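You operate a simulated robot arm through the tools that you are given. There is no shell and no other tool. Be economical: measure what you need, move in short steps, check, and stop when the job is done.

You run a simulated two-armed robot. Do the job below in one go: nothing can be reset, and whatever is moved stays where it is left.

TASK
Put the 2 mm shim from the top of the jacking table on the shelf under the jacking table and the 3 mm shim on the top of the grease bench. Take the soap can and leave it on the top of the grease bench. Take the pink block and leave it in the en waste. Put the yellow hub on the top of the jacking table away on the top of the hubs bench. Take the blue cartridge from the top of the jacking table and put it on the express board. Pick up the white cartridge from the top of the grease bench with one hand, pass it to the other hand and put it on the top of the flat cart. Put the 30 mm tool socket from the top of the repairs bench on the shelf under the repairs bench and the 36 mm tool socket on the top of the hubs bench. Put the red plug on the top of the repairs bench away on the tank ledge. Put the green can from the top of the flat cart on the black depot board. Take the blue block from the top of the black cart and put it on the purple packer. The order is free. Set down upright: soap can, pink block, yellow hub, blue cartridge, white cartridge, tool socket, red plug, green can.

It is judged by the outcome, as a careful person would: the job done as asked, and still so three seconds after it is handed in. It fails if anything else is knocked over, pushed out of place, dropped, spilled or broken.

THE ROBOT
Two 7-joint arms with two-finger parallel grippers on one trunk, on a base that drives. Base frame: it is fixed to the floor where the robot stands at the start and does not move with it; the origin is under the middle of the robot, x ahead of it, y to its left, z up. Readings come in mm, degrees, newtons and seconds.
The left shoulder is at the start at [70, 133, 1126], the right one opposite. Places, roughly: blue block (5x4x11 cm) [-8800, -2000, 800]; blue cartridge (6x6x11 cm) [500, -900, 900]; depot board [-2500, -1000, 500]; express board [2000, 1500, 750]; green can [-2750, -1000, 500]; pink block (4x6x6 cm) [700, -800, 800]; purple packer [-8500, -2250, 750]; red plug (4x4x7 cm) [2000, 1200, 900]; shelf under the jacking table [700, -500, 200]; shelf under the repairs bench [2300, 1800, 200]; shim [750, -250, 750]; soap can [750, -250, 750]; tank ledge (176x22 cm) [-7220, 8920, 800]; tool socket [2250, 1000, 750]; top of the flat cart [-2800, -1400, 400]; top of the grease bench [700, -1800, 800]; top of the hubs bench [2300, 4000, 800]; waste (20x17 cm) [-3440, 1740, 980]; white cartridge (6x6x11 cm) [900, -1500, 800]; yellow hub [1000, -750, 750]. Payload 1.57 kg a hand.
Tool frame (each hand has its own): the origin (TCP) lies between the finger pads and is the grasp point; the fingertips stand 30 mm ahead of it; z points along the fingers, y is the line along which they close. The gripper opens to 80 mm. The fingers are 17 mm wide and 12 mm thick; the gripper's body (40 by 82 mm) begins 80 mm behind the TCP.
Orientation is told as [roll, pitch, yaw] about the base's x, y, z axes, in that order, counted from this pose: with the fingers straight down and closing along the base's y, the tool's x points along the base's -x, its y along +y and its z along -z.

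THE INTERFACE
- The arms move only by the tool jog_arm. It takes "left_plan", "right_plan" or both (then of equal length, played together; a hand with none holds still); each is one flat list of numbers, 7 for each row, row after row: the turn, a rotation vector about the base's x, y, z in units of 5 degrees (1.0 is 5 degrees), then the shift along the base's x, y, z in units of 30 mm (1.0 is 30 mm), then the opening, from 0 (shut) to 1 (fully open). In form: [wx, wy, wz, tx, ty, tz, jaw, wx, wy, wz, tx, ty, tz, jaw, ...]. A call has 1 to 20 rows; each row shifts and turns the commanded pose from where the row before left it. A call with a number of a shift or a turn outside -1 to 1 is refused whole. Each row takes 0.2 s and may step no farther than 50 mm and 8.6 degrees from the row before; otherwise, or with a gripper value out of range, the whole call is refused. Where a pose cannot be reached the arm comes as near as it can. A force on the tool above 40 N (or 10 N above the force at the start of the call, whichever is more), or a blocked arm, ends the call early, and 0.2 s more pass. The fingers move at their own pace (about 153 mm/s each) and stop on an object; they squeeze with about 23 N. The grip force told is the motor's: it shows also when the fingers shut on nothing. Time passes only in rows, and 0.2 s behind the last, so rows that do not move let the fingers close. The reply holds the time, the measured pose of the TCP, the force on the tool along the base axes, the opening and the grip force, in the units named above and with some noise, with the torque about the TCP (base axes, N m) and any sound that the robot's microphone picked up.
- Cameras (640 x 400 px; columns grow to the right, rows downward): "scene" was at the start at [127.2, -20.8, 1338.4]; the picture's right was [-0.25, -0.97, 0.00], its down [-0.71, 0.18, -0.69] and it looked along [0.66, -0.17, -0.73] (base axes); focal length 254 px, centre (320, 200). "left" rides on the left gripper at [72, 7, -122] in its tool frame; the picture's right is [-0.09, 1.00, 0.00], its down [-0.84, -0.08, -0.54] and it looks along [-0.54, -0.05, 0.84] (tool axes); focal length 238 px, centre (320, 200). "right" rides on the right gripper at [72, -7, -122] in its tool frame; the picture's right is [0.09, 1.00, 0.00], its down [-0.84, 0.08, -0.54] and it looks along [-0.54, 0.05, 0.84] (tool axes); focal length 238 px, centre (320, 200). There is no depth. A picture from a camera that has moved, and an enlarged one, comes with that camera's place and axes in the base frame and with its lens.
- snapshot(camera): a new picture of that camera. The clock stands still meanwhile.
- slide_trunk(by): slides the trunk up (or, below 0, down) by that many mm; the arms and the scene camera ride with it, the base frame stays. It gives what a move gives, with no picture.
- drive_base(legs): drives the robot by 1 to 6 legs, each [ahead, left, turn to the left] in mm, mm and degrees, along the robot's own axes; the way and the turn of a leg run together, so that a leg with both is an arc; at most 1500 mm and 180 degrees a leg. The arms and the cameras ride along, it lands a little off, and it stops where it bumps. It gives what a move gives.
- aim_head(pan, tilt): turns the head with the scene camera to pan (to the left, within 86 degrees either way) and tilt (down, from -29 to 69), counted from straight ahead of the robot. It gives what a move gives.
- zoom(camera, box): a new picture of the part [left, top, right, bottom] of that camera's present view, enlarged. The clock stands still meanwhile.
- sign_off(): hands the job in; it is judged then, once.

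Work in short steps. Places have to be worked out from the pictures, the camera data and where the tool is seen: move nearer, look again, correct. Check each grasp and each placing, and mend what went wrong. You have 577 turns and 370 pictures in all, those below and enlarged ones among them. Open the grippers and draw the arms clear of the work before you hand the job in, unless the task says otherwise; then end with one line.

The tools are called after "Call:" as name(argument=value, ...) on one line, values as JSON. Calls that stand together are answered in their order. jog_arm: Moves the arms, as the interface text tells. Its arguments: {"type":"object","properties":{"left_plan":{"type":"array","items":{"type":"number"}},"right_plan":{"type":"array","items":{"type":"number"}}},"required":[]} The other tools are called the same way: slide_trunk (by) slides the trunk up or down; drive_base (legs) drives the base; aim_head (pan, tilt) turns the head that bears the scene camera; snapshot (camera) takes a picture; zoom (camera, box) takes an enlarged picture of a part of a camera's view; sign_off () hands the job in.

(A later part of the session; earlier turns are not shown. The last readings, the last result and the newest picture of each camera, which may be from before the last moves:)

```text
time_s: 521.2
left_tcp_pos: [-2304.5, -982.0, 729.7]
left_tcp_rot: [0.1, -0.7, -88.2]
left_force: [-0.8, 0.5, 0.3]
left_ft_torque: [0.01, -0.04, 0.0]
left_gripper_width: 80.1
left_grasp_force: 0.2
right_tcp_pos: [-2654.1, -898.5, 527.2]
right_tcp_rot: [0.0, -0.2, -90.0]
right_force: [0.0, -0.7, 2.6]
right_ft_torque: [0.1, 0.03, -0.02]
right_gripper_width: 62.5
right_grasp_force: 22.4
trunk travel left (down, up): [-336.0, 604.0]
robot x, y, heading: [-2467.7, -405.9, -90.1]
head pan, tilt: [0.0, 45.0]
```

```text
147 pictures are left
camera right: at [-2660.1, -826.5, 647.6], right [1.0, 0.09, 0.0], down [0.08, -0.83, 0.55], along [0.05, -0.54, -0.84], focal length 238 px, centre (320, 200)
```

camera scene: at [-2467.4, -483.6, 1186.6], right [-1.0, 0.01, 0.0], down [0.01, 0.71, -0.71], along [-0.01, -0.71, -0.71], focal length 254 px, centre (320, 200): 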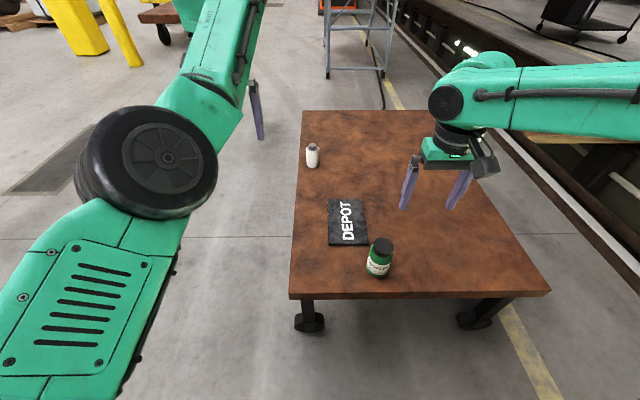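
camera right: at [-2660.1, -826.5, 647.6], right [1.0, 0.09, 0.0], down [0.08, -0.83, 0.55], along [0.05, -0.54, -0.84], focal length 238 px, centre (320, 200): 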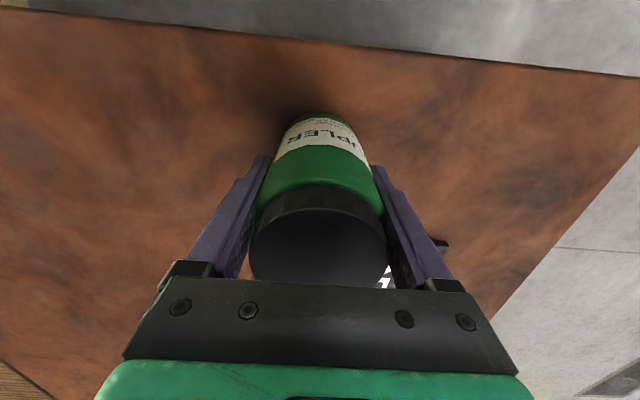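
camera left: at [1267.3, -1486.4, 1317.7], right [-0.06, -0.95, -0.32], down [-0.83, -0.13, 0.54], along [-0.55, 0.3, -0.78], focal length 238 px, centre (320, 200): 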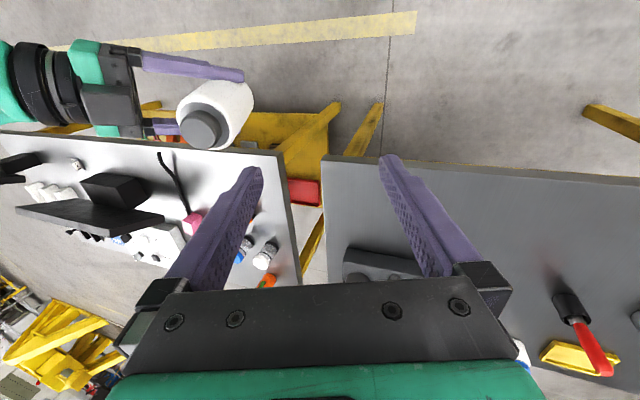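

Gripped (62.5 mm). I lift, then carry it over to the board.

Call:
slide_trunk(by=70)

Call:
drive_base(legs=[[105, 74, 0]])

Call:
jog_arm(right_plan=[0, 0, 0, 0, -0.9, 0, 0, 0, 0, 0, 0, -0.9, 0, 0])

Call:
snapshot(camera="right")

Call:
snapshot(camera="scene")

```text
time_s: 522.3
left_tcp_pos: [-2304.1, -982.5, 800.6]
left_tcp_rot: [0.0, -0.6, -88.2]
left_force: [0.0, -0.7, -0.3]
left_ft_torque: [-0.02, -0.01, 0.0]
left_gripper_width: 79.7
left_grasp_force: 0.0
right_tcp_pos: [-2653.8, -899.4, 596.3]
right_tcp_rot: [0.0, -0.1, -90.0]
right_force: [0.2, 0.7, -3.4]
right_ft_torque: [0.03, -0.02, -0.01]
right_gripper_width: 62.4
right_grasp_force: 23.1
trunk travel left (down, up): [-406.0, 534.0]
robot x, y, heading: [-2468.5, -407.1, -90.5]
head pan, tilt: [0.0, 45.0]
```

```text
time_s: 523.6
left_tcp_pos: [-2230.0, -1088.6, 800.0]
left_tcp_rot: [0.1, -0.6, -88.1]
left_force: [0.8, -0.6, 0.2]
left_ft_torque: [0.01, 0.01, 0.02]
left_gripper_width: 80.2
left_grasp_force: 0.0
right_tcp_pos: [-2580.7, -1004.8, 596.3]
right_tcp_rot: [0.0, -0.1, -89.9]
right_force: [0.4, -0.6, -2.4]
right_ft_torque: [0.03, -0.02, 0.04]
right_gripper_width: 62.8
right_grasp_force: 22.5
trunk travel left (down, up): [-406.0, 534.0]
robot x, y, heading: [-2389.8, -509.0, -90.0]
head pan, tilt: [0.0, 45.0]
```

```text
time_s: 524.2
left_tcp_pos: [-2230.2, -1088.1, 800.4]
left_tcp_rot: [0.1, -0.5, -88.2]
left_force: [1.0, 0.1, -0.4]
left_ft_torque: [-0.05, 0.0, -0.03]
left_gripper_width: 80.2
left_grasp_force: 0.0
right_tcp_pos: [-2586.1, -1045.3, 602.2]
right_tcp_rot: [0.2, -0.2, -90.0]
right_force: [-1.1, 0.8, -2.2]
right_ft_torque: [0.04, -0.03, 0.03]
right_gripper_width: 62.8
right_grasp_force: 23.5
right hand out of reach, approached as far as the arm can: row 2
trunk travel left (down, up): [-406.0, 534.0]
robot x, y, heading: [-2392.9, -511.9, -89.9]
head pan, tilt: [0.0, 45.0]
```

```text
146 pictures are left
camera right: at [-2592.6, -972.7, 722.2], right [1.0, 0.09, 0.0], down [0.08, -0.83, 0.55], along [0.05, -0.54, -0.84], focal length 238 px, centre (320, 200)
```

right: 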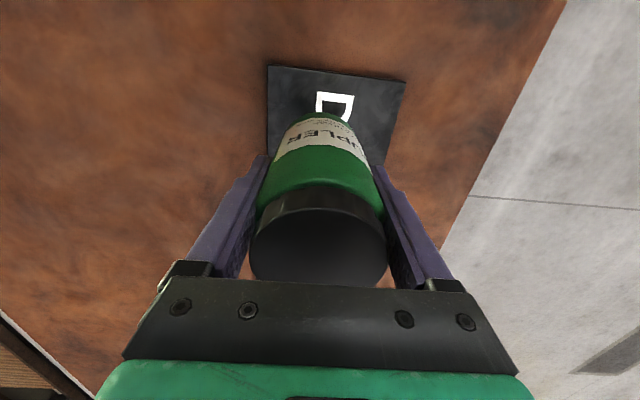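

```text
145 pictures are left
camera scene: at [-2392.5, -643.3, 1046.6], right [-1.0, 0.0, 0.0], down [0.0, 0.71, -0.71], along [0.0, -0.71, -0.71], focal length 254 px, centre (320, 200)
```

scene: 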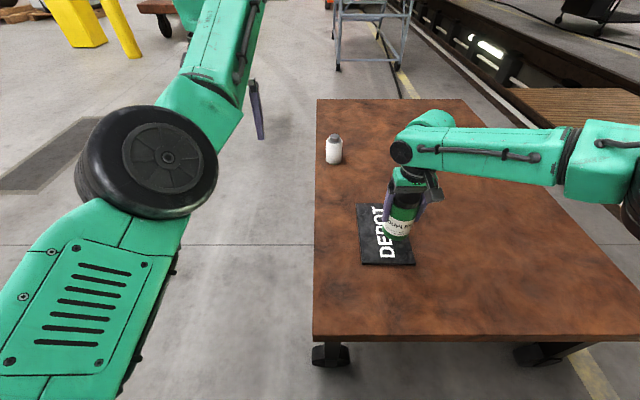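

Over the board. I lower with the trunk.

Call:
slide_trunk(by=-50)

Call:
slide_trunk(by=-8)

```text
time_s: 525.1
left_tcp_pos: [-2230.4, -1087.6, 751.2]
left_tcp_rot: [0.1, -0.6, -88.2]
left_force: [-0.2, 0.2, -0.4]
left_ft_torque: [0.0, 0.0, -0.01]
left_gripper_width: 79.8
left_grasp_force: 0.1
right_tcp_pos: [-2587.0, -1044.9, 550.7]
right_tcp_rot: [0.0, -0.3, -89.8]
right_force: [-0.8, 0.9, -3.2]
right_ft_torque: [-0.01, 0.01, 0.01]
right_gripper_width: 62.8
right_grasp_force: 23.0
trunk travel left (down, up): [-356.0, 584.0]
robot x, y, heading: [-2390.1, -509.9, -90.6]
head pan, tilt: [0.0, 45.0]
```

```text
time_s: 525.7
left_tcp_pos: [-2230.1, -1088.4, 742.2]
left_tcp_rot: [0.2, -0.6, -88.3]
left_force: [0.6, 0.7, 0.5]
left_ft_torque: [0.03, -0.01, 0.03]
left_gripper_width: 80.0
left_grasp_force: 0.1
right_tcp_pos: [-2586.1, -1045.0, 544.0]
right_tcp_rot: [0.1, -0.2, -89.9]
right_force: [0.1, 0.5, -3.0]
right_ft_torque: [0.01, 0.01, 0.01]
right_gripper_width: 62.8
right_grasp_force: 22.8
trunk travel left (down, up): [-348.0, 592.0]
robot x, y, heading: [-2397.5, -509.6, -89.9]
head pan, tilt: [0.0, 45.0]
```

Call:
slide_trunk(by=-6)

Call:
slide_trunk(by=-4)

```text
time_s: 526.2
left_tcp_pos: [-2230.1, -1087.4, 737.1]
left_tcp_rot: [0.1, -0.6, -88.2]
left_force: [0.1, -0.3, 0.5]
left_ft_torque: [-0.02, 0.0, -0.02]
left_gripper_width: 80.2
left_grasp_force: 0.1
right_tcp_pos: [-2585.1, -1044.8, 537.8]
right_tcp_rot: [0.1, -0.2, -89.9]
right_force: [-0.4, -0.7, -3.3]
right_ft_torque: [-0.01, -0.01, 0.0]
right_gripper_width: 62.9
right_grasp_force: 23.2
trunk travel left (down, up): [-342.0, 598.0]
robot x, y, heading: [-2394.3, -512.4, -90.3]
head pan, tilt: [0.0, 45.0]
```

```text
time_s: 526.8
left_tcp_pos: [-2230.6, -1085.1, 733.4]
left_tcp_rot: [0.1, -0.8, -88.2]
left_force: [0.2, -0.7, 0.5]
left_ft_torque: [-0.01, -0.02, -0.04]
left_gripper_width: 79.9
left_grasp_force: 0.2
right_tcp_pos: [-2585.3, -1044.9, 536.4]
right_tcp_rot: [0.0, -0.7, -89.8]
right_force: [-2.8, -0.4, 14.7]
right_ft_torque: [0.41, 0.21, -0.02]
right_gripper_width: 62.7
right_grasp_force: 23.2
trunk travel left (down, up): [-338.0, 602.0]
robot x, y, heading: [-2391.2, -510.3, -89.7]
head pan, tilt: [0.0, 45.0]
```

Contact (+18 N). Release and check.

Call:
jog_arm(right_plan=[0, 0, 0, 0, 0, 0.04, 0.85, 0, 0, 0, 0, 0, 0, 1, 0, 0, 0, 0, 0, 0, 1])

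Call:
slide_trunk(by=150)

Call:
snapshot(camera="right")

```text
time_s: 527.6
left_tcp_pos: [-2229.1, -1088.4, 732.8]
left_tcp_rot: [0.1, -0.7, -88.1]
left_force: [0.4, 0.7, 0.7]
left_ft_torque: [-0.01, -0.02, 0.01]
left_gripper_width: 79.9
left_grasp_force: 0.0
right_tcp_pos: [-2585.9, -1044.6, 534.4]
right_tcp_rot: [0.1, -0.2, -89.8]
right_force: [-0.7, 0.4, 0.2]
right_ft_torque: [0.0, 0.02, 0.0]
right_gripper_width: 80.0
right_grasp_force: 0.0
trunk travel left (down, up): [-338.0, 602.0]
robot x, y, heading: [-2392.7, -511.9, -90.1]
head pan, tilt: [0.0, 45.0]
```

```text
time_s: 529.3
left_tcp_pos: [-2229.8, -1087.8, 883.6]
left_tcp_rot: [0.1, -0.6, -88.2]
left_force: [0.8, -0.5, -0.1]
left_ft_torque: [0.0, 0.0, -0.02]
left_gripper_width: 80.0
left_grasp_force: 0.0
right_tcp_pos: [-2586.5, -1044.2, 684.7]
right_tcp_rot: [0.2, -0.2, -89.9]
right_force: [-0.8, -0.5, 0.2]
right_ft_torque: [0.0, 0.0, 0.01]
right_gripper_width: 80.2
right_grasp_force: 0.0
trunk travel left (down, up): [-488.0, 452.0]
robot x, y, heading: [-2390.9, -511.8, -90.0]
head pan, tilt: [0.0, 45.0]
```

```text
144 pictures are left
camera right: at [-2592.2, -972.7, 805.3], right [1.0, 0.09, 0.0], down [0.08, -0.83, 0.55], along [0.05, -0.54, -0.84], focal length 238 px, centre (320, 200)
```

right: 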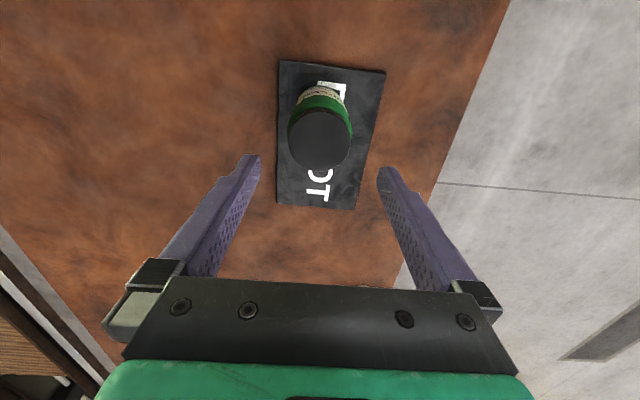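

Green can done. I raise the trunk and drive back (north of the jacking table) to its rear side for the pink block.

Call:
slide_trunk(by=400)

Call:
drive_base(legs=[[-1150, 0, 0], [0, 0, 90], [1500, 0, 0], [1500, 0, 0], [950, 0, 0], [0, 0, -90]])

```text
time_s: 533.2
left_tcp_pos: [-2228.9, -1088.2, 1282.1]
left_tcp_rot: [0.0, -0.6, -88.2]
left_force: [-0.4, -0.7, -0.2]
left_ft_torque: [-0.02, -0.01, -0.04]
left_gripper_width: 80.1
left_grasp_force: 0.0
right_tcp_pos: [-2586.8, -1046.2, 1084.8]
right_tcp_rot: [0.1, -0.3, -89.9]
right_force: [1.0, 0.0, 0.4]
right_ft_torque: [0.01, 0.01, -0.03]
right_gripper_width: 79.9
right_grasp_force: 0.0
trunk travel left (down, up): [-888.0, 52.0]
robot x, y, heading: [-2393.7, -510.0, -90.2]
head pan, tilt: [0.0, 45.0]
```

```text
time_s: 537.0
left_tcp_pos: [-2118.4, -387.5, 1280.8]
left_tcp_rot: [0.2, -0.5, -79.2]
left_force: [0.5, -0.3, -0.5]
left_ft_torque: [0.04, 0.01, -0.01]
left_gripper_width: 79.9
left_grasp_force: 0.0
right_tcp_pos: [-2477.6, -399.3, 1083.0]
right_tcp_rot: [0.1, -0.1, -80.8]
right_force: [-0.1, 0.2, 0.3]
right_ft_torque: [0.0, -0.01, 0.01]
right_gripper_width: 80.1
right_grasp_force: 0.2
trunk travel left (down, up): [-888.0, 52.0]
robot x, y, heading: [-2365.7, 158.2, -81.1]
head pan, tilt: [0.0, 45.0]
stopped in leg 1: the robot was blocked; the commanded pose is now the measured one
```

Something blocked me from behind. I move off it and turn to look.

Call:
drive_base(legs=[[200, 50, 0], [0, 0, 80]])

Call:
aim_head(pan=75, tilt=40)

Call:
snapshot(camera="scene")

```text
time_s: 542.1
left_tcp_pos: [-1710.0, 133.3, 1283.6]
left_tcp_rot: [0.1, -0.6, 1.9]
left_force: [0.7, 0.3, 0.3]
left_ft_torque: [-0.02, 0.01, 0.01]
left_gripper_width: 80.1
left_grasp_force: 0.1
right_tcp_pos: [-1752.6, -223.1, 1085.2]
right_tcp_rot: [0.1, -0.3, 0.1]
right_force: [-0.2, -0.2, 0.7]
right_ft_torque: [0.0, 0.02, -0.03]
right_gripper_width: 80.0
right_grasp_force: 0.0
trunk travel left (down, up): [-888.0, 52.0]
robot x, y, heading: [-2284.3, -26.7, -0.1]
head pan, tilt: [0.0, 45.0]
```

```text
time_s: 543.6
left_tcp_pos: [-1710.4, 134.4, 1282.8]
left_tcp_rot: [0.0, -0.7, 1.8]
left_force: [0.9, -0.1, -0.7]
left_ft_torque: [-0.01, 0.0, -0.01]
left_gripper_width: 79.9
left_grasp_force: 0.0
right_tcp_pos: [-1753.4, -222.4, 1084.9]
right_tcp_rot: [0.1, -0.3, 0.0]
right_force: [-0.2, 0.4, 0.2]
right_ft_torque: [-0.04, -0.04, 0.03]
right_gripper_width: 80.1
right_grasp_force: 0.1
trunk travel left (down, up): [-888.0, 52.0]
robot x, y, heading: [-2284.9, -22.7, -0.1]
head pan, tilt: [75.0, 40.0]
```

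```text
143 pictures are left
camera scene: at [-2214.5, 53.5, 1535.8], right [0.96, -0.26, 0.0], down [-0.17, -0.62, -0.77], along [0.2, 0.74, -0.64], focal length 254 px, centre (320, 200)
```

scene: 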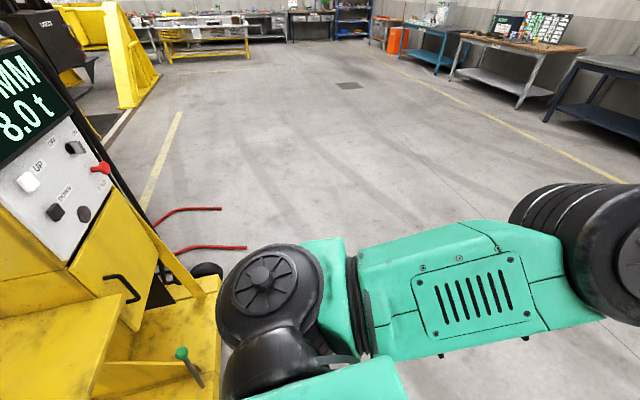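

It was the heavy yellow lifting jack; nothing else changed. I go forward first, then round the north of the table.

Call:
drive_base(legs=[[1000, 0, 0], [0, 610, 0], [1500, 0, 0], [1345, 0, 0], [0, 0, -90], [1500, 0, 0]])

Call:
drive_base(legs=[[70, 0, 0], [0, 0, -90]])

Call:
aim_head(pan=0, tilt=40)

Call:
snapshot(camera="scene")

Call:
snapshot(camera="right")

```text
time_s: 576.0
left_tcp_pos: [1715.0, -1498.1, 1282.7]
left_tcp_rot: [0.1, -0.6, -87.5]
left_force: [-1.0, 0.0, 0.6]
left_ft_torque: [-0.03, -0.01, -0.04]
left_gripper_width: 79.9
left_grasp_force: 0.1
right_tcp_pos: [1357.0, -1461.0, 1085.3]
right_tcp_rot: [0.1, -0.4, -89.2]
right_force: [0.0, 0.3, -0.1]
right_ft_torque: [0.0, -0.01, -0.01]
right_gripper_width: 79.9
right_grasp_force: 0.1
trunk travel left (down, up): [-888.0, 52.0]
robot x, y, heading: [1548.0, -924.2, -89.4]
head pan, tilt: [75.0, 40.0]
```

```text
time_s: 580.8
left_tcp_pos: [970.3, -1157.7, 1281.8]
left_tcp_rot: [0.1, -0.6, -178.0]
left_force: [0.5, 0.2, 0.4]
left_ft_torque: [0.0, -0.03, 0.03]
left_gripper_width: 80.0
left_grasp_force: 0.0
right_tcp_pos: [1011.7, -800.5, 1084.7]
right_tcp_rot: [0.1, -0.3, -179.8]
right_force: [1.0, -0.1, -0.2]
right_ft_torque: [0.01, 0.02, 0.01]
right_gripper_width: 79.8
right_grasp_force: 0.2
trunk travel left (down, up): [-888.0, 52.0]
robot x, y, heading: [1547.2, -993.7, 179.9]
head pan, tilt: [75.0, 40.0]
```

```text
time_s: 582.3
left_tcp_pos: [969.2, -1157.7, 1282.8]
left_tcp_rot: [0.0, -0.6, -178.1]
left_force: [-0.1, 0.2, -0.5]
left_ft_torque: [-0.01, -0.02, -0.02]
left_gripper_width: 80.0
left_grasp_force: 0.0
right_tcp_pos: [1012.1, -800.0, 1084.1]
right_tcp_rot: [0.2, -0.3, -179.8]
right_force: [-0.2, -0.5, -0.5]
right_ft_torque: [-0.04, 0.01, 0.01]
right_gripper_width: 80.0
right_grasp_force: 0.0
trunk travel left (down, up): [-888.0, 52.0]
robot x, y, heading: [1545.3, -994.9, 180.3]
head pan, tilt: [0.0, 40.0]
```

```text
142 pictures are left
camera scene: at [1411.0, -994.9, 1535.8], right [0.0, 1.0, 0.0], down [0.64, 0.0, -0.77], along [-0.77, 0.0, -0.64], focal length 254 px, centre (320, 200)
```

scene: 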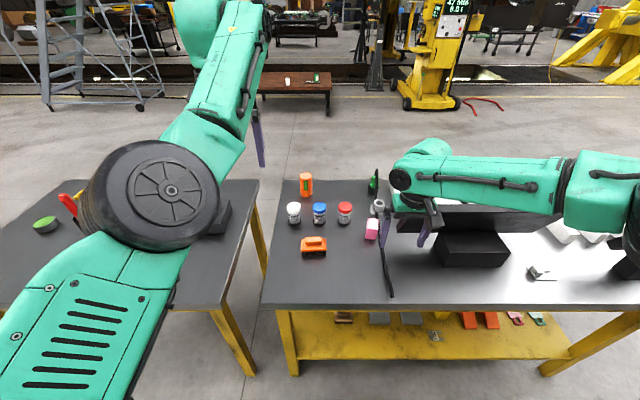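

```text
141 pictures are left
camera right: at [1085.8, -793.7, 1205.4], right [0.1, -1.0, 0.0], down [-0.83, -0.08, 0.55], along [-0.54, -0.05, -0.84], focal length 238 px, centre (320, 200)
```

right: 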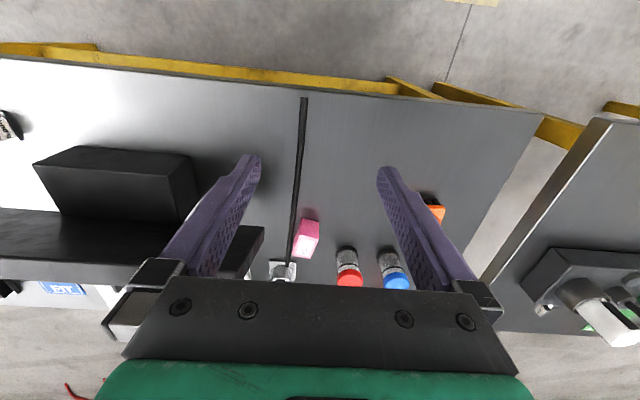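

Call:
zoom(camera="right", box=[220, 150, 380, 290])

Call:
zoom(camera="scene", box=[280, 160, 480, 300])

```text
2.86 times, centred on (300, 220) of right
camera zoom: at [1085.8, -793.7, 1205.4], right [0.1, -1.0, 0.0], down [-0.83, -0.08, 0.55], along [-0.54, -0.05, -0.84], focal length 681 px, centre (377, 143)
```

zoom: 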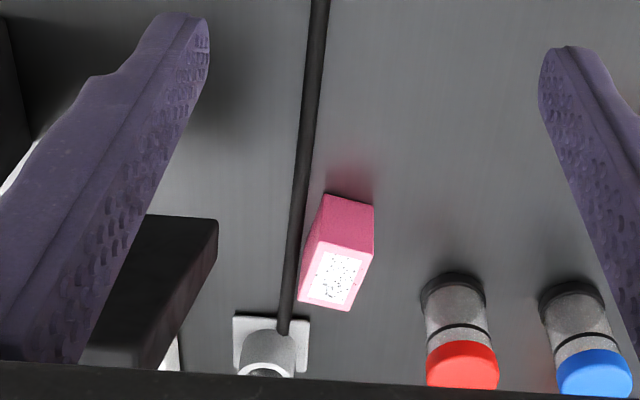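

```text
2.86 times, centred on (380, 230) of scene
camera zoom: at [1411.0, -994.9, 1535.8], right [0.0, 1.0, 0.0], down [0.64, 0.0, -0.77], along [-0.77, 0.0, -0.64], focal length 727 px, centre (149, 114)
```

zoom: 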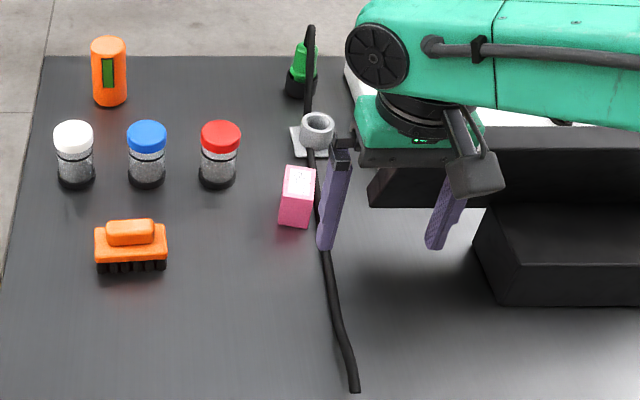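

Pink block ≈(745,-800), cable just beside it. I'll use a 40° forward-tilted right hand from the rear so the arm stays clear of the screen, gripping only its upper part above the cable.

Call:
jog_arm(right_plan=[0, 1, -0.2, 0.3, 0, 0, 1, 0, 1, -0.2, 0.3, 0, 0, 1, 0, 1, -0.2, 0.3, 0, 0, 1, 0, 1, -0.2, 0.3, 0, 0, 1, 0, 1, 0, 0.3, 0, 0, 1, 0, 1, 0, 0.3, 0, 0, 1, 0, 1, 0, 0.3, 0, 0, 1, 0, 1, 0, 0.3, 0, 0, 1])

Call:
slide_trunk(by=-130)

Call:
drive_base(legs=[[195, 0, 0]])

Call:
snapshot(camera="right")

Call:
snapshot(camera="scene")

```text
time_s: 584.1
left_tcp_pos: [970.5, -1155.9, 1284.2]
left_tcp_rot: [0.2, -0.6, -178.0]
left_force: [-0.6, 0.2, -0.1]
left_ft_torque: [-0.01, -0.01, -0.01]
left_gripper_width: 80.0
left_grasp_force: 0.0
right_tcp_pos: [1085.6, -801.1, 1083.7]
right_tcp_rot: [2.7, -40.3, 175.1]
right_force: [-0.3, -0.1, -0.4]
right_ft_torque: [0.03, -0.01, 0.01]
right_gripper_width: 80.0
right_grasp_force: 0.0
trunk travel left (down, up): [-888.0, 52.0]
robot x, y, heading: [1547.3, -991.7, 179.9]
head pan, tilt: [0.0, 40.0]
```

```text
time_s: 585.7
left_tcp_pos: [970.5, -1157.8, 1152.4]
left_tcp_rot: [0.2, -0.6, -178.0]
left_force: [-0.1, -0.6, -0.7]
left_ft_torque: [-0.01, 0.0, 0.0]
left_gripper_width: 80.1
left_grasp_force: 0.1
right_tcp_pos: [1084.5, -800.7, 954.3]
right_tcp_rot: [2.5, -40.3, 175.2]
right_force: [0.2, -0.3, 0.6]
right_ft_torque: [-0.02, 0.01, 0.0]
right_gripper_width: 79.9
right_grasp_force: 0.0
trunk travel left (down, up): [-758.0, 182.0]
robot x, y, heading: [1549.0, -991.1, 180.2]
head pan, tilt: [0.0, 40.0]
```

```text
time_s: 587.2
left_tcp_pos: [777.6, -1157.2, 1153.7]
left_tcp_rot: [0.1, -0.7, -177.9]
left_force: [0.9, -0.3, 0.5]
left_ft_torque: [0.02, 0.0, 0.0]
left_gripper_width: 80.1
left_grasp_force: 0.0
right_tcp_pos: [891.8, -800.5, 955.3]
right_tcp_rot: [2.5, -40.4, 175.1]
right_force: [-0.5, 0.0, -0.1]
right_ft_torque: [0.03, 0.03, -0.03]
right_gripper_width: 79.9
right_grasp_force: 0.1
trunk travel left (down, up): [-758.0, 182.0]
robot x, y, heading: [1356.4, -994.1, 180.0]
head pan, tilt: [0.0, 40.0]
```

```text
138 pictures are left
camera right: at [1026.3, -800.1, 1000.4], right [0.01, -1.0, -0.03], down [-0.29, -0.03, 0.96], along [-0.96, -0.01, -0.29], focal length 238 px, centre (320, 200)
```

right: 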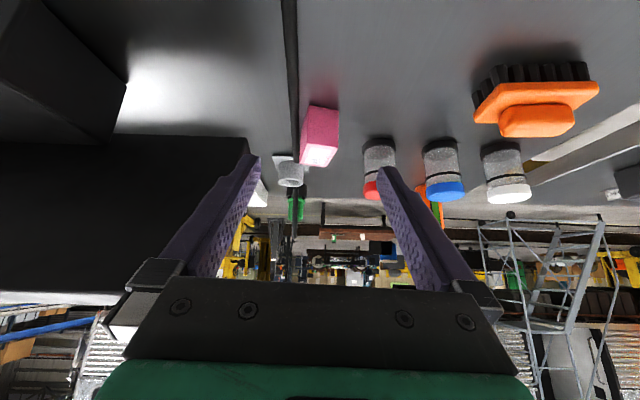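

```text
137 pictures are left
camera scene: at [1219.0, -994.8, 1406.1], right [0.0, 1.0, 0.0], down [0.64, 0.0, -0.77], along [-0.77, 0.0, -0.64], focal length 254 px, centre (320, 200)
```

scene: 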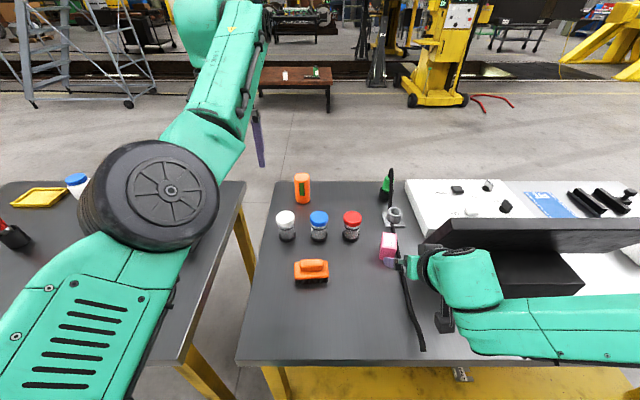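

Block centre ≈(747,-802). I drive 50 forward and extend/lower the arm in stages.

Call:
drive_base(legs=[[50, 0, 0]])

Call:
jog_arm(right_plan=[0, 0, 0, -0.8, 0, -0.4, 1, 0, 0, 0, -0.8, -0.05, -0.5, 1, 0, 0, 0, -0.6, 0, -0.7, 1])

Call:
snapshot(camera="right")

```text
time_s: 588.2
left_tcp_pos: [731.1, -1157.6, 1155.7]
left_tcp_rot: [0.1, -0.9, -178.0]
left_force: [-0.3, -0.4, -0.2]
left_ft_torque: [0.0, 0.05, 0.01]
left_gripper_width: 79.8
left_grasp_force: 0.1
right_tcp_pos: [844.5, -800.8, 956.6]
right_tcp_rot: [2.6, -40.5, 175.1]
right_force: [0.5, 0.9, -0.3]
right_ft_torque: [0.02, -0.03, 0.0]
right_gripper_width: 79.8
right_grasp_force: 0.0
trunk travel left (down, up): [-758.0, 182.0]
robot x, y, heading: [1302.1, -989.8, 180.0]
head pan, tilt: [0.0, 40.0]
```

```text
time_s: 589.0
left_tcp_pos: [724.3, -1157.3, 1152.4]
left_tcp_rot: [0.2, -0.4, -178.0]
left_force: [-0.2, 1.2, 0.2]
left_ft_torque: [-0.01, 0.02, -0.01]
left_gripper_width: 80.0
left_grasp_force: 0.1
right_tcp_pos: [772.3, -802.0, 905.8]
right_tcp_rot: [2.5, -40.2, 175.1]
right_force: [-0.5, 0.8, -0.2]
right_ft_torque: [-0.01, -0.03, 0.04]
right_gripper_width: 80.0
right_grasp_force: 0.0
trunk travel left (down, up): [-758.0, 182.0]
robot x, y, heading: [1304.8, -993.7, 180.0]
head pan, tilt: [0.0, 40.0]
```

```text
136 pictures are left
camera right: at [907.3, -801.4, 950.8], right [0.01, -1.0, -0.03], down [-0.29, -0.03, 0.96], along [-0.96, -0.01, -0.29], focal length 238 px, centre (320, 200)
```

right: 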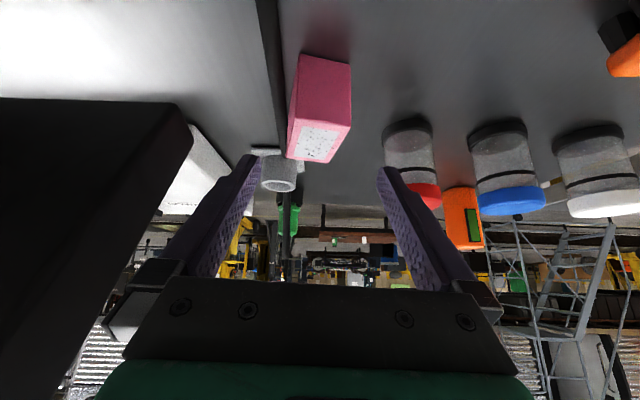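

Call:
jog_arm(right_plan=[0, 0, 0, -0.38, 0, -0.87, 1, 0, 0, 0, -0.38, 0, -0.85, 1])

Call:
snapshot(camera="right")

```text
time_s: 589.6
left_tcp_pos: [725.4, -1156.8, 1152.3]
left_tcp_rot: [0.2, -0.6, -178.0]
left_force: [-1.4, -0.8, -0.1]
left_ft_torque: [0.01, -0.04, 0.0]
left_gripper_width: 80.2
left_grasp_force: 0.1
right_tcp_pos: [754.5, -797.9, 860.5]
right_tcp_rot: [2.6, -40.0, 175.2]
right_force: [-0.9, 0.2, 0.6]
right_ft_torque: [0.01, 0.0, 0.0]
right_gripper_width: 80.2
right_grasp_force: 0.0
right hand out of reach, approached as far as the arm can: row 2
trunk travel left (down, up): [-758.0, 182.0]
robot x, y, heading: [1305.2, -993.6, 180.1]
head pan, tilt: [0.0, 40.0]
```

```text
135 pictures are left
camera right: at [889.4, -797.9, 906.7], right [0.02, -1.0, -0.03], down [-0.29, -0.03, 0.96], along [-0.96, -0.01, -0.29], focal length 238 px, centre (320, 200)
```

right: 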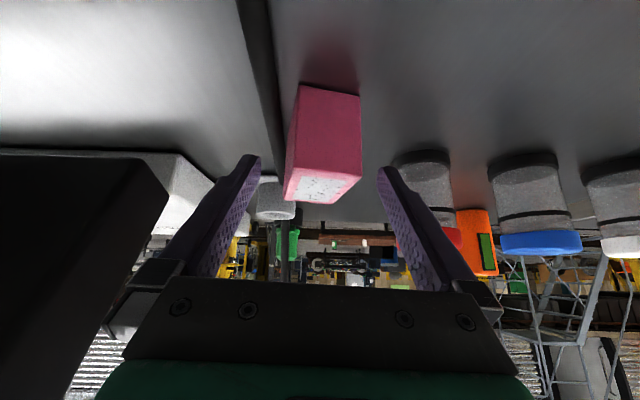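

Fingers straddle the block's upper part. I close and lift.

Call:
jog_arm(right_plan=[0, 0, 0, 0, 0, 0, 0.5, 0, 0, 0, 0, 0, 0, 0, 0, 0, 0, 0, 0, 0, 0])

Call:
snapshot(camera="right")

```text
time_s: 590.4
left_tcp_pos: [726.3, -1157.2, 1153.1]
left_tcp_rot: [0.0, -0.7, -178.1]
left_force: [0.5, -0.6, 0.5]
left_ft_torque: [0.01, -0.01, -0.01]
left_gripper_width: 80.0
left_grasp_force: 0.1
right_tcp_pos: [756.0, -798.3, 863.2]
right_tcp_rot: [2.5, -40.3, 175.3]
right_force: [1.2, 0.7, 3.4]
right_ft_torque: [0.18, 0.09, 0.04]
right_gripper_width: 39.9
right_grasp_force: 22.9
trunk travel left (down, up): [-758.0, 182.0]
robot x, y, heading: [1301.7, -999.9, 179.7]
head pan, tilt: [0.0, 40.0]
```

```text
134 pictures are left
camera right: at [890.8, -797.4, 907.7], right [0.01, -1.0, -0.03], down [-0.29, -0.03, 0.96], along [-0.96, -0.01, -0.29], focal length 238 px, centre (320, 200)
```

right: 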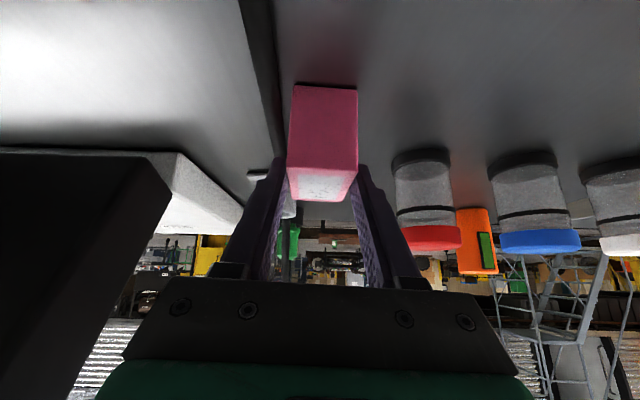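

Call:
slide_trunk(by=150)

Call:
drive_base(legs=[[-400, 0, 0]])

Call:
snapshot(camera="right")

Call:
snapshot(camera="scene")

```text
time_s: 592.1
left_tcp_pos: [725.5, -1155.9, 1302.2]
left_tcp_rot: [0.1, -0.6, -178.1]
left_force: [0.9, -0.8, -0.3]
left_ft_torque: [-0.02, 0.0, 0.01]
left_gripper_width: 79.8
left_grasp_force: 0.1
right_tcp_pos: [754.7, -798.6, 1011.7]
right_tcp_rot: [2.6, -40.2, 175.1]
right_force: [-1.3, 0.6, -4.0]
right_ft_torque: [0.02, -0.03, -0.01]
right_gripper_width: 39.6
right_grasp_force: 22.8
trunk travel left (down, up): [-908.0, 32.0]
robot x, y, heading: [1303.3, -994.4, 180.2]
head pan, tilt: [0.0, 40.0]
```

```text
time_s: 594.6
left_tcp_pos: [1120.2, -1158.0, 1301.8]
left_tcp_rot: [0.1, -0.5, -177.9]
left_force: [0.3, 0.7, 0.5]
left_ft_torque: [-0.04, -0.01, 0.01]
left_gripper_width: 80.0
left_grasp_force: 0.1
right_tcp_pos: [1150.1, -798.8, 1010.7]
right_tcp_rot: [2.5, -40.1, 175.1]
right_force: [0.1, 0.3, -3.8]
right_ft_torque: [0.0, -0.08, -0.01]
right_gripper_width: 39.5
right_grasp_force: 23.7
trunk travel left (down, up): [-908.0, 32.0]
robot x, y, heading: [1697.5, -994.7, -179.6]
head pan, tilt: [0.0, 40.0]
```

```text
133 pictures are left
camera right: at [1284.5, -797.8, 1056.2], right [0.02, -1.0, -0.03], down [-0.29, -0.03, 0.96], along [-0.96, -0.01, -0.29], focal length 238 px, centre (320, 200)
```

right: 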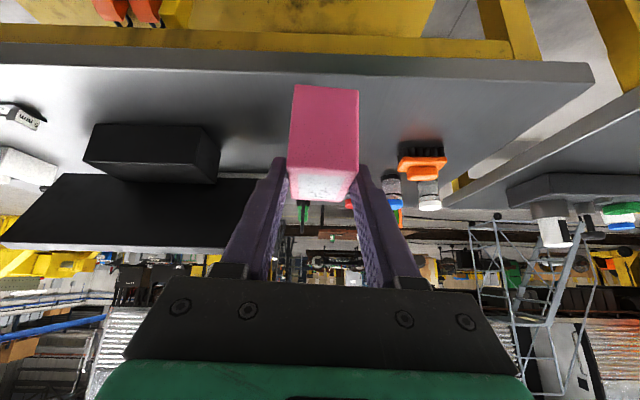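

```text
132 pictures are left
camera scene: at [1559.7, -994.5, 1555.4], right [0.0, 1.0, 0.0], down [0.64, 0.0, -0.76], along [-0.76, 0.0, -0.64], focal length 254 px, centre (320, 200)
```

scene: 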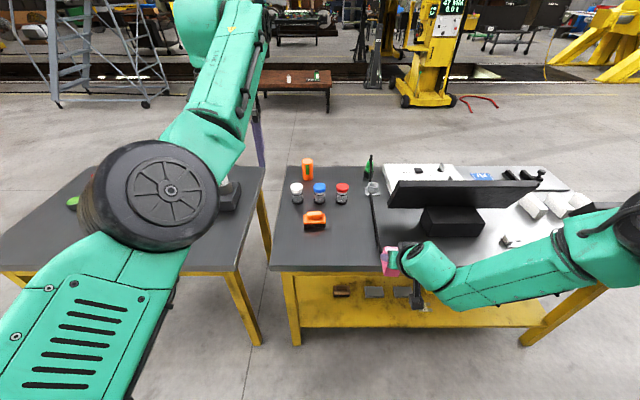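

Pink block held (4 N). Next the red plug with the left hand: I turn round and drive to the front of the repairs bench.

Call:
drive_base(legs=[[0, 0, 180], [-330, 0, 0], [0, 1500, 0], [0, 512, 0]])

Call:
aim_head(pan=5, tilt=40)

Call:
snapshot(camera="scene")

Call:
snapshot(camera="left")

```text
time_s: 613.8
left_tcp_pos: [1973.2, 1190.4, 1303.1]
left_tcp_rot: [0.2, -0.6, 1.3]
left_force: [0.0, -1.9, -0.6]
left_ft_torque: [0.03, 0.0, 0.03]
left_gripper_width: 80.1
left_grasp_force: 0.1
right_tcp_pos: [1939.1, 833.4, 1011.7]
right_tcp_rot: [2.7, -40.2, -5.6]
right_force: [-0.4, -0.5, -4.3]
right_ft_torque: [0.0, 0.05, 0.04]
right_gripper_width: 39.6
right_grasp_force: 22.6
trunk travel left (down, up): [-908.0, 32.0]
robot x, y, heading: [1394.2, 1037.8, -0.7]
head pan, tilt: [0.0, 40.0]
```

```text
time_s: 614.5
left_tcp_pos: [1973.0, 1192.1, 1303.1]
left_tcp_rot: [0.2, -0.6, 1.3]
left_force: [-0.2, -0.2, -0.1]
left_ft_torque: [0.05, -0.03, -0.02]
left_gripper_width: 79.8
left_grasp_force: 0.1
right_tcp_pos: [1938.1, 834.0, 1010.8]
right_tcp_rot: [2.6, -40.2, -5.5]
right_force: [-0.1, 0.1, -3.6]
right_ft_torque: [0.01, 0.09, -0.02]
right_gripper_width: 39.3
right_grasp_force: 23.0
trunk travel left (down, up): [-908.0, 32.0]
robot x, y, heading: [1389.6, 1038.1, -1.0]
head pan, tilt: [5.0, 40.0]
```

```text
131 pictures are left
camera scene: at [1529.4, 1040.7, 1555.7], right [0.08, -1.0, 0.0], down [-0.64, -0.05, -0.77], along [0.76, 0.06, -0.64], focal length 254 px, centre (320, 200)
```

scene: 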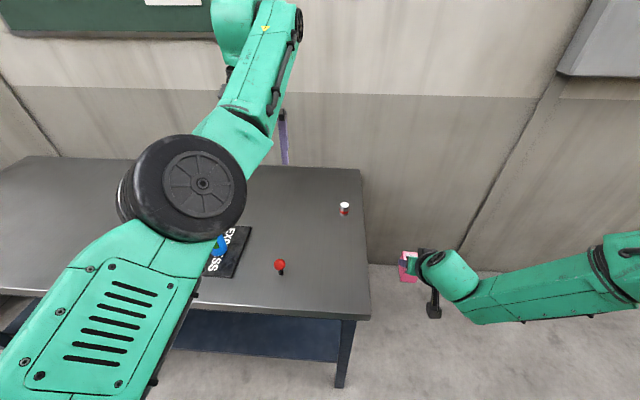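

```text
130 pictures are left
camera left: at [1897.9, 1197.5, 1423.0], right [0.07, 1.0, 0.0], down [0.83, -0.06, 0.55], along [0.55, -0.03, -0.83], focal length 238 px, centre (320, 200)
```

left: 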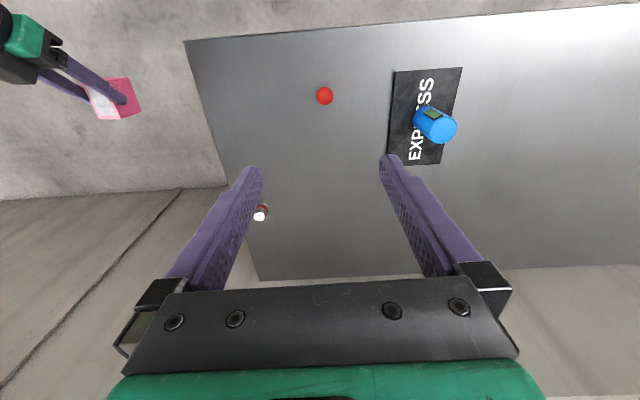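

Red plug ≈(1990,1206), ball top. I raise the pink hand and then lower the trunk for the left hand.

Call:
jog_arm(right_plan=[0, 0, 0, -0.4, -0.3, 0.8, 0, 0, 0, 0, -0.4, -0.3, 0.8, 0, 0, 0, 0, -0.4, -0.3, 0.8, 0, 0, 0, 0, -0.4, -0.3, 0.8, 0, 0, 0, 0, -0.4, 0, 0.8, 0, 0, 0, 0, -0.4, 0, 0.8, 0])

Call:
slide_trunk(by=-200)

Call:
snapshot(camera="left")

```text
time_s: 615.9
left_tcp_pos: [1972.0, 1193.0, 1302.8]
left_tcp_rot: [0.1, -0.7, 1.2]
left_force: [-1.4, 0.6, -0.5]
left_ft_torque: [0.01, -0.03, 0.02]
left_gripper_width: 80.2
left_grasp_force: 0.0
right_tcp_pos: [1865.6, 799.7, 1156.7]
right_tcp_rot: [2.5, -40.3, -5.5]
right_force: [-0.5, -0.3, -2.7]
right_ft_torque: [-0.02, 0.05, 0.0]
right_gripper_width: 39.5
right_grasp_force: 22.6
trunk travel left (down, up): [-908.0, 32.0]
robot x, y, heading: [1396.6, 1035.8, -0.7]
head pan, tilt: [5.0, 40.0]
```

```text
time_s: 618.0
left_tcp_pos: [1972.9, 1194.4, 1102.3]
left_tcp_rot: [0.1, -0.6, 1.2]
left_force: [1.5, 0.8, -1.2]
left_ft_torque: [0.01, 0.0, 0.0]
left_gripper_width: 80.0
left_grasp_force: 0.0
right_tcp_pos: [1867.5, 798.6, 955.4]
right_tcp_rot: [2.5, -40.3, -5.4]
right_force: [0.0, 0.1, -3.8]
right_ft_torque: [0.02, 0.09, 0.01]
right_gripper_width: 39.7
right_grasp_force: 22.9
trunk travel left (down, up): [-708.0, 232.0]
robot x, y, heading: [1396.8, 1039.2, -0.7]
head pan, tilt: [5.0, 40.0]
```

```text
129 pictures are left
camera left: at [1897.5, 1198.1, 1223.1], right [0.07, 1.0, 0.0], down [0.83, -0.06, 0.55], along [0.55, -0.04, -0.83], focal length 238 px, centre (320, 200)
```

left: 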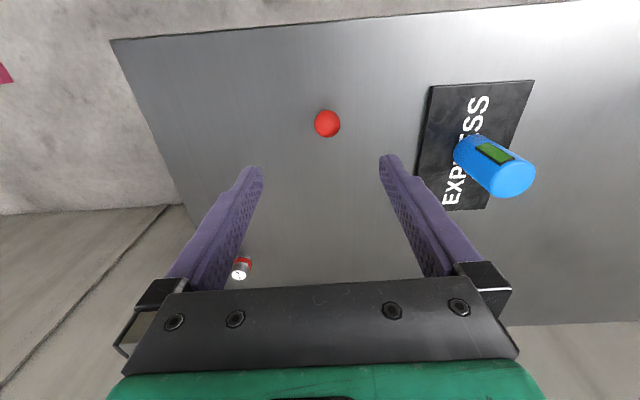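

Call:
drive_base(legs=[[22, 6, 0.7]])

Call:
jog_arm(left_plan=[0, 0, 0, 0, 0, -0.9, 1, 0, 0, 0, 0, 0, -0.9, 1, 0, 0, 0, 0, 0, -0.9, 1, 0, 0, 0, 0, 0, -0.9, 0.8])

Call:
snapshot(camera="left")

```text
time_s: 618.8
left_tcp_pos: [1990.1, 1203.8, 1105.7]
left_tcp_rot: [0.2, -0.9, 2.0]
left_force: [-1.5, 0.6, 0.7]
left_ft_torque: [0.01, -0.04, 0.03]
left_gripper_width: 79.8
left_grasp_force: 0.1
right_tcp_pos: [1888.8, 809.8, 957.2]
right_tcp_rot: [2.7, -40.4, -4.9]
right_force: [-0.8, -0.5, -4.0]
right_ft_torque: [0.01, 0.05, 0.02]
right_gripper_width: 40.0
right_grasp_force: 22.8
trunk travel left (down, up): [-708.0, 232.0]
robot x, y, heading: [1416.9, 1044.3, 0.2]
head pan, tilt: [5.0, 40.0]
```

```text
time_s: 619.8
left_tcp_pos: [1992.5, 1207.4, 993.7]
left_tcp_rot: [0.1, -0.7, 2.0]
left_force: [-0.1, -0.2, 0.4]
left_ft_torque: [0.0, 0.02, 0.0]
left_gripper_width: 64.1
left_grasp_force: 0.1
right_tcp_pos: [1891.2, 810.3, 956.3]
right_tcp_rot: [2.6, -40.1, -4.9]
right_force: [0.3, 0.1, -4.3]
right_ft_torque: [0.04, 0.06, -0.01]
right_gripper_width: 39.5
right_grasp_force: 23.3
trunk travel left (down, up): [-708.0, 232.0]
robot x, y, heading: [1414.5, 1043.2, 0.1]
head pan, tilt: [5.0, 40.0]
```

```text
128 pictures are left
camera left: at [1917.5, 1210.1, 1114.8], right [0.06, 1.0, 0.0], down [0.83, -0.05, 0.55], along [0.55, -0.03, -0.83], focal length 238 px, centre (320, 200)
```

left: 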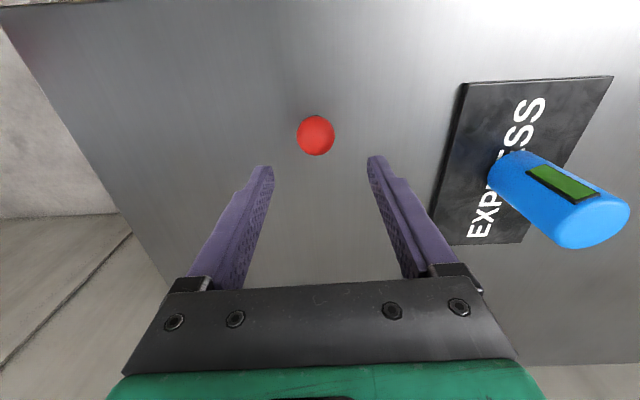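

Call:
jog_arm(left_plan=[0, 0, 0, -0.1, -0.13, -0.9, 0.8, 0, 0, 0, 0, 0, -0.9, 0.8, 0, 0, 0, 0, 0, -0.9, 0.8, 0, 0, 0, 0, 0, -0.35, 0.8])

Call:
snapshot(camera="left")

```text
time_s: 620.8
left_tcp_pos: [1989.2, 1202.0, 902.8]
left_tcp_rot: [0.3, -0.5, 2.0]
left_force: [0.3, 0.3, -0.4]
left_ft_torque: [-0.03, -0.03, 0.01]
left_gripper_width: 64.1
left_grasp_force: 0.0
right_tcp_pos: [1890.8, 810.4, 956.2]
right_tcp_rot: [2.5, -40.2, -4.7]
right_force: [-0.5, 1.0, -3.4]
right_ft_torque: [0.01, 0.06, 0.02]
right_gripper_width: 39.9
right_grasp_force: 22.2
trunk travel left (down, up): [-708.0, 232.0]
robot x, y, heading: [1415.9, 1041.3, 0.3]
head pan, tilt: [5.0, 40.0]
```

```text
127 pictures are left
camera left: at [1914.5, 1206.1, 1023.0], right [0.06, 1.0, 0.0], down [0.83, -0.05, 0.55], along [0.55, -0.03, -0.83], focal length 238 px, centre (320, 200)
```

left: 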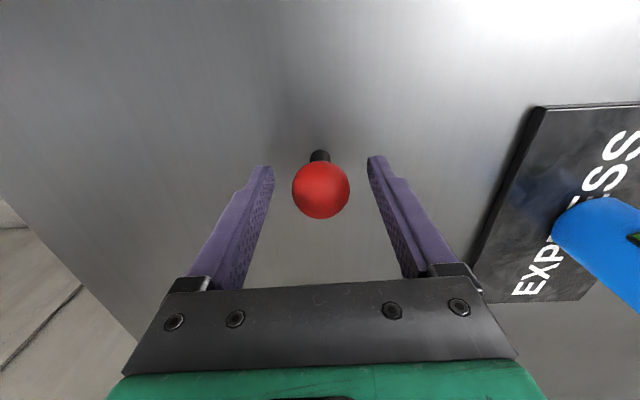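

Call:
jog_arm(left_plan=[0, 0, 0, 0, 0, 0, 0.5, 0, 0, 0, 0, 0, 0, 0, 0, 0, 0, 0, 0, 0, 0])

Call:
slide_trunk(by=60)

Call:
zoom(camera="left", box=[220, 100, 420, 280])

```text
time_s: 621.6
left_tcp_pos: [1989.1, 1202.7, 902.9]
left_tcp_rot: [0.2, -0.6, 2.0]
left_force: [-0.2, 0.2, -0.3]
left_ft_torque: [0.0, -0.02, -0.02]
left_gripper_width: 34.7
left_grasp_force: 23.3
right_tcp_pos: [1891.3, 810.2, 955.7]
right_tcp_rot: [2.6, -40.3, -4.8]
right_force: [0.8, 1.1, -3.6]
right_ft_torque: [-0.02, 0.04, 0.02]
right_gripper_width: 39.6
right_grasp_force: 23.7
trunk travel left (down, up): [-708.0, 232.0]
robot x, y, heading: [1420.7, 1043.8, 0.0]
head pan, tilt: [5.0, 40.0]
```

```text
time_s: 622.6
left_tcp_pos: [1988.7, 1201.7, 963.5]
left_tcp_rot: [0.1, -0.6, 2.0]
left_force: [0.4, 0.0, -0.7]
left_ft_torque: [-0.01, -0.02, 0.03]
left_gripper_width: 34.5
left_grasp_force: 23.3
right_tcp_pos: [1892.1, 811.1, 1015.6]
right_tcp_rot: [2.6, -40.1, -4.8]
right_force: [0.8, -0.8, -3.6]
right_ft_torque: [0.0, 0.08, 0.03]
right_gripper_width: 39.7
right_grasp_force: 23.0
trunk travel left (down, up): [-768.0, 172.0]
robot x, y, heading: [1415.6, 1042.2, -0.2]
head pan, tilt: [5.0, 40.0]
```

```text
2.22 times, centred on (320, 190) of left
camera zoom: at [1914.7, 1206.1, 1083.2], right [0.06, 1.0, 0.0], down [0.83, -0.05, 0.55], along [0.55, -0.03, -0.83], focal length 530 px, centre (320, 222)
```

zoom: 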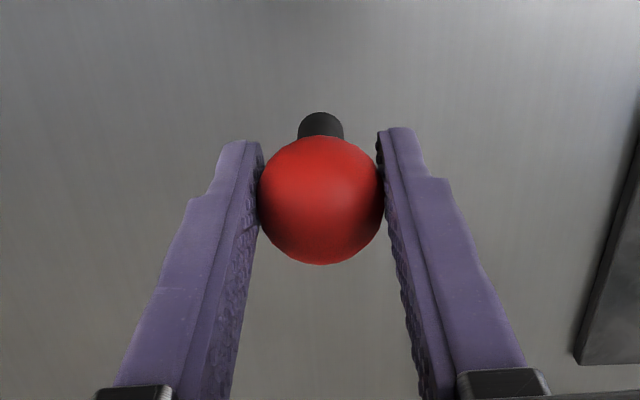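

Red plug held. I raise the trunk, turn round and drive west toward the waste place, stopping early to look.

Call:
slide_trunk(by=150)

Call:
drive_base(legs=[[-400, 0, 0], [0, 0, 180], [0, -1150, 0], [1500, 0, 0], [1000, 0, 0]])

Call:
aim_head(pan=10, tilt=15)

Call:
snapshot(camera="scene")

```text
time_s: 624.4
left_tcp_pos: [1988.7, 1202.0, 1112.1]
left_tcp_rot: [0.2, -0.6, 2.1]
left_force: [0.2, 0.1, -0.8]
left_ft_torque: [0.02, 0.02, -0.05]
left_gripper_width: 34.2
left_grasp_force: 23.1
right_tcp_pos: [1892.1, 810.9, 1164.7]
right_tcp_rot: [2.6, -40.2, -4.8]
right_force: [-0.3, 0.4, -3.5]
right_ft_torque: [-0.04, 0.09, 0.02]
right_gripper_width: 39.6
right_grasp_force: 23.0
trunk travel left (down, up): [-918.0, 22.0]
robot x, y, heading: [1414.3, 1044.7, -0.2]
head pan, tilt: [5.0, 40.0]
```

```text
time_s: 651.5
left_tcp_pos: [-2054.3, 1990.6, 1113.2]
left_tcp_rot: [0.2, -0.8, -177.0]
left_force: [0.0, -0.4, -0.4]
left_ft_torque: [0.01, -0.01, 0.02]
left_gripper_width: 34.0
left_grasp_force: 23.1
right_tcp_pos: [-1963.3, 2384.9, 1165.1]
right_tcp_rot: [2.6, -40.2, 176.2]
right_force: [0.5, 0.5, -3.8]
right_ft_torque: [0.0, -0.09, 0.02]
right_gripper_width: 39.8
right_grasp_force: 23.2
trunk travel left (down, up): [-918.0, 22.0]
robot x, y, heading: [-1486.9, 2161.0, -179.3]
head pan, tilt: [5.0, 40.0]
```

```text
time_s: 652.4
left_tcp_pos: [-2054.7, 1992.3, 1111.5]
left_tcp_rot: [0.2, -0.7, -177.0]
left_force: [0.3, 0.3, -0.3]
left_ft_torque: [-0.01, 0.0, -0.03]
left_gripper_width: 33.7
left_grasp_force: 23.1
right_tcp_pos: [-1964.4, 2384.8, 1165.6]
right_tcp_rot: [2.6, -40.1, 176.2]
right_force: [0.6, -0.3, -3.0]
right_ft_torque: [-0.01, -0.06, -0.03]
right_gripper_width: 39.6
right_grasp_force: 22.9
trunk travel left (down, up): [-918.0, 22.0]
robot x, y, heading: [-1483.1, 2160.7, -178.9]
head pan, tilt: [10.0, 15.0]
```

```text
125 pictures are left
camera scene: at [-1627.4, 2141.3, 1605.2], right [-0.19, 0.98, 0.0], down [0.26, 0.05, -0.97], along [-0.95, -0.18, -0.26], focal length 254 px, centre (320, 200)
```

scene: 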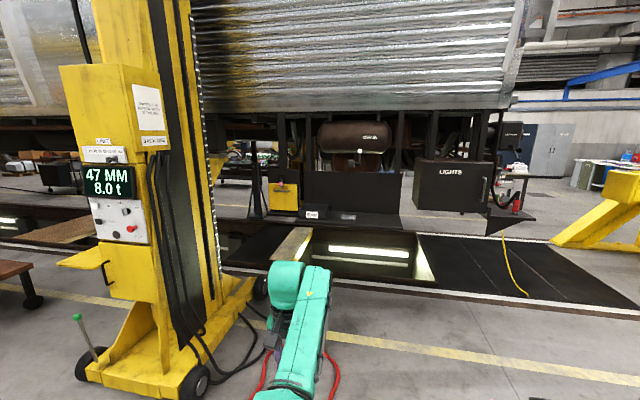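

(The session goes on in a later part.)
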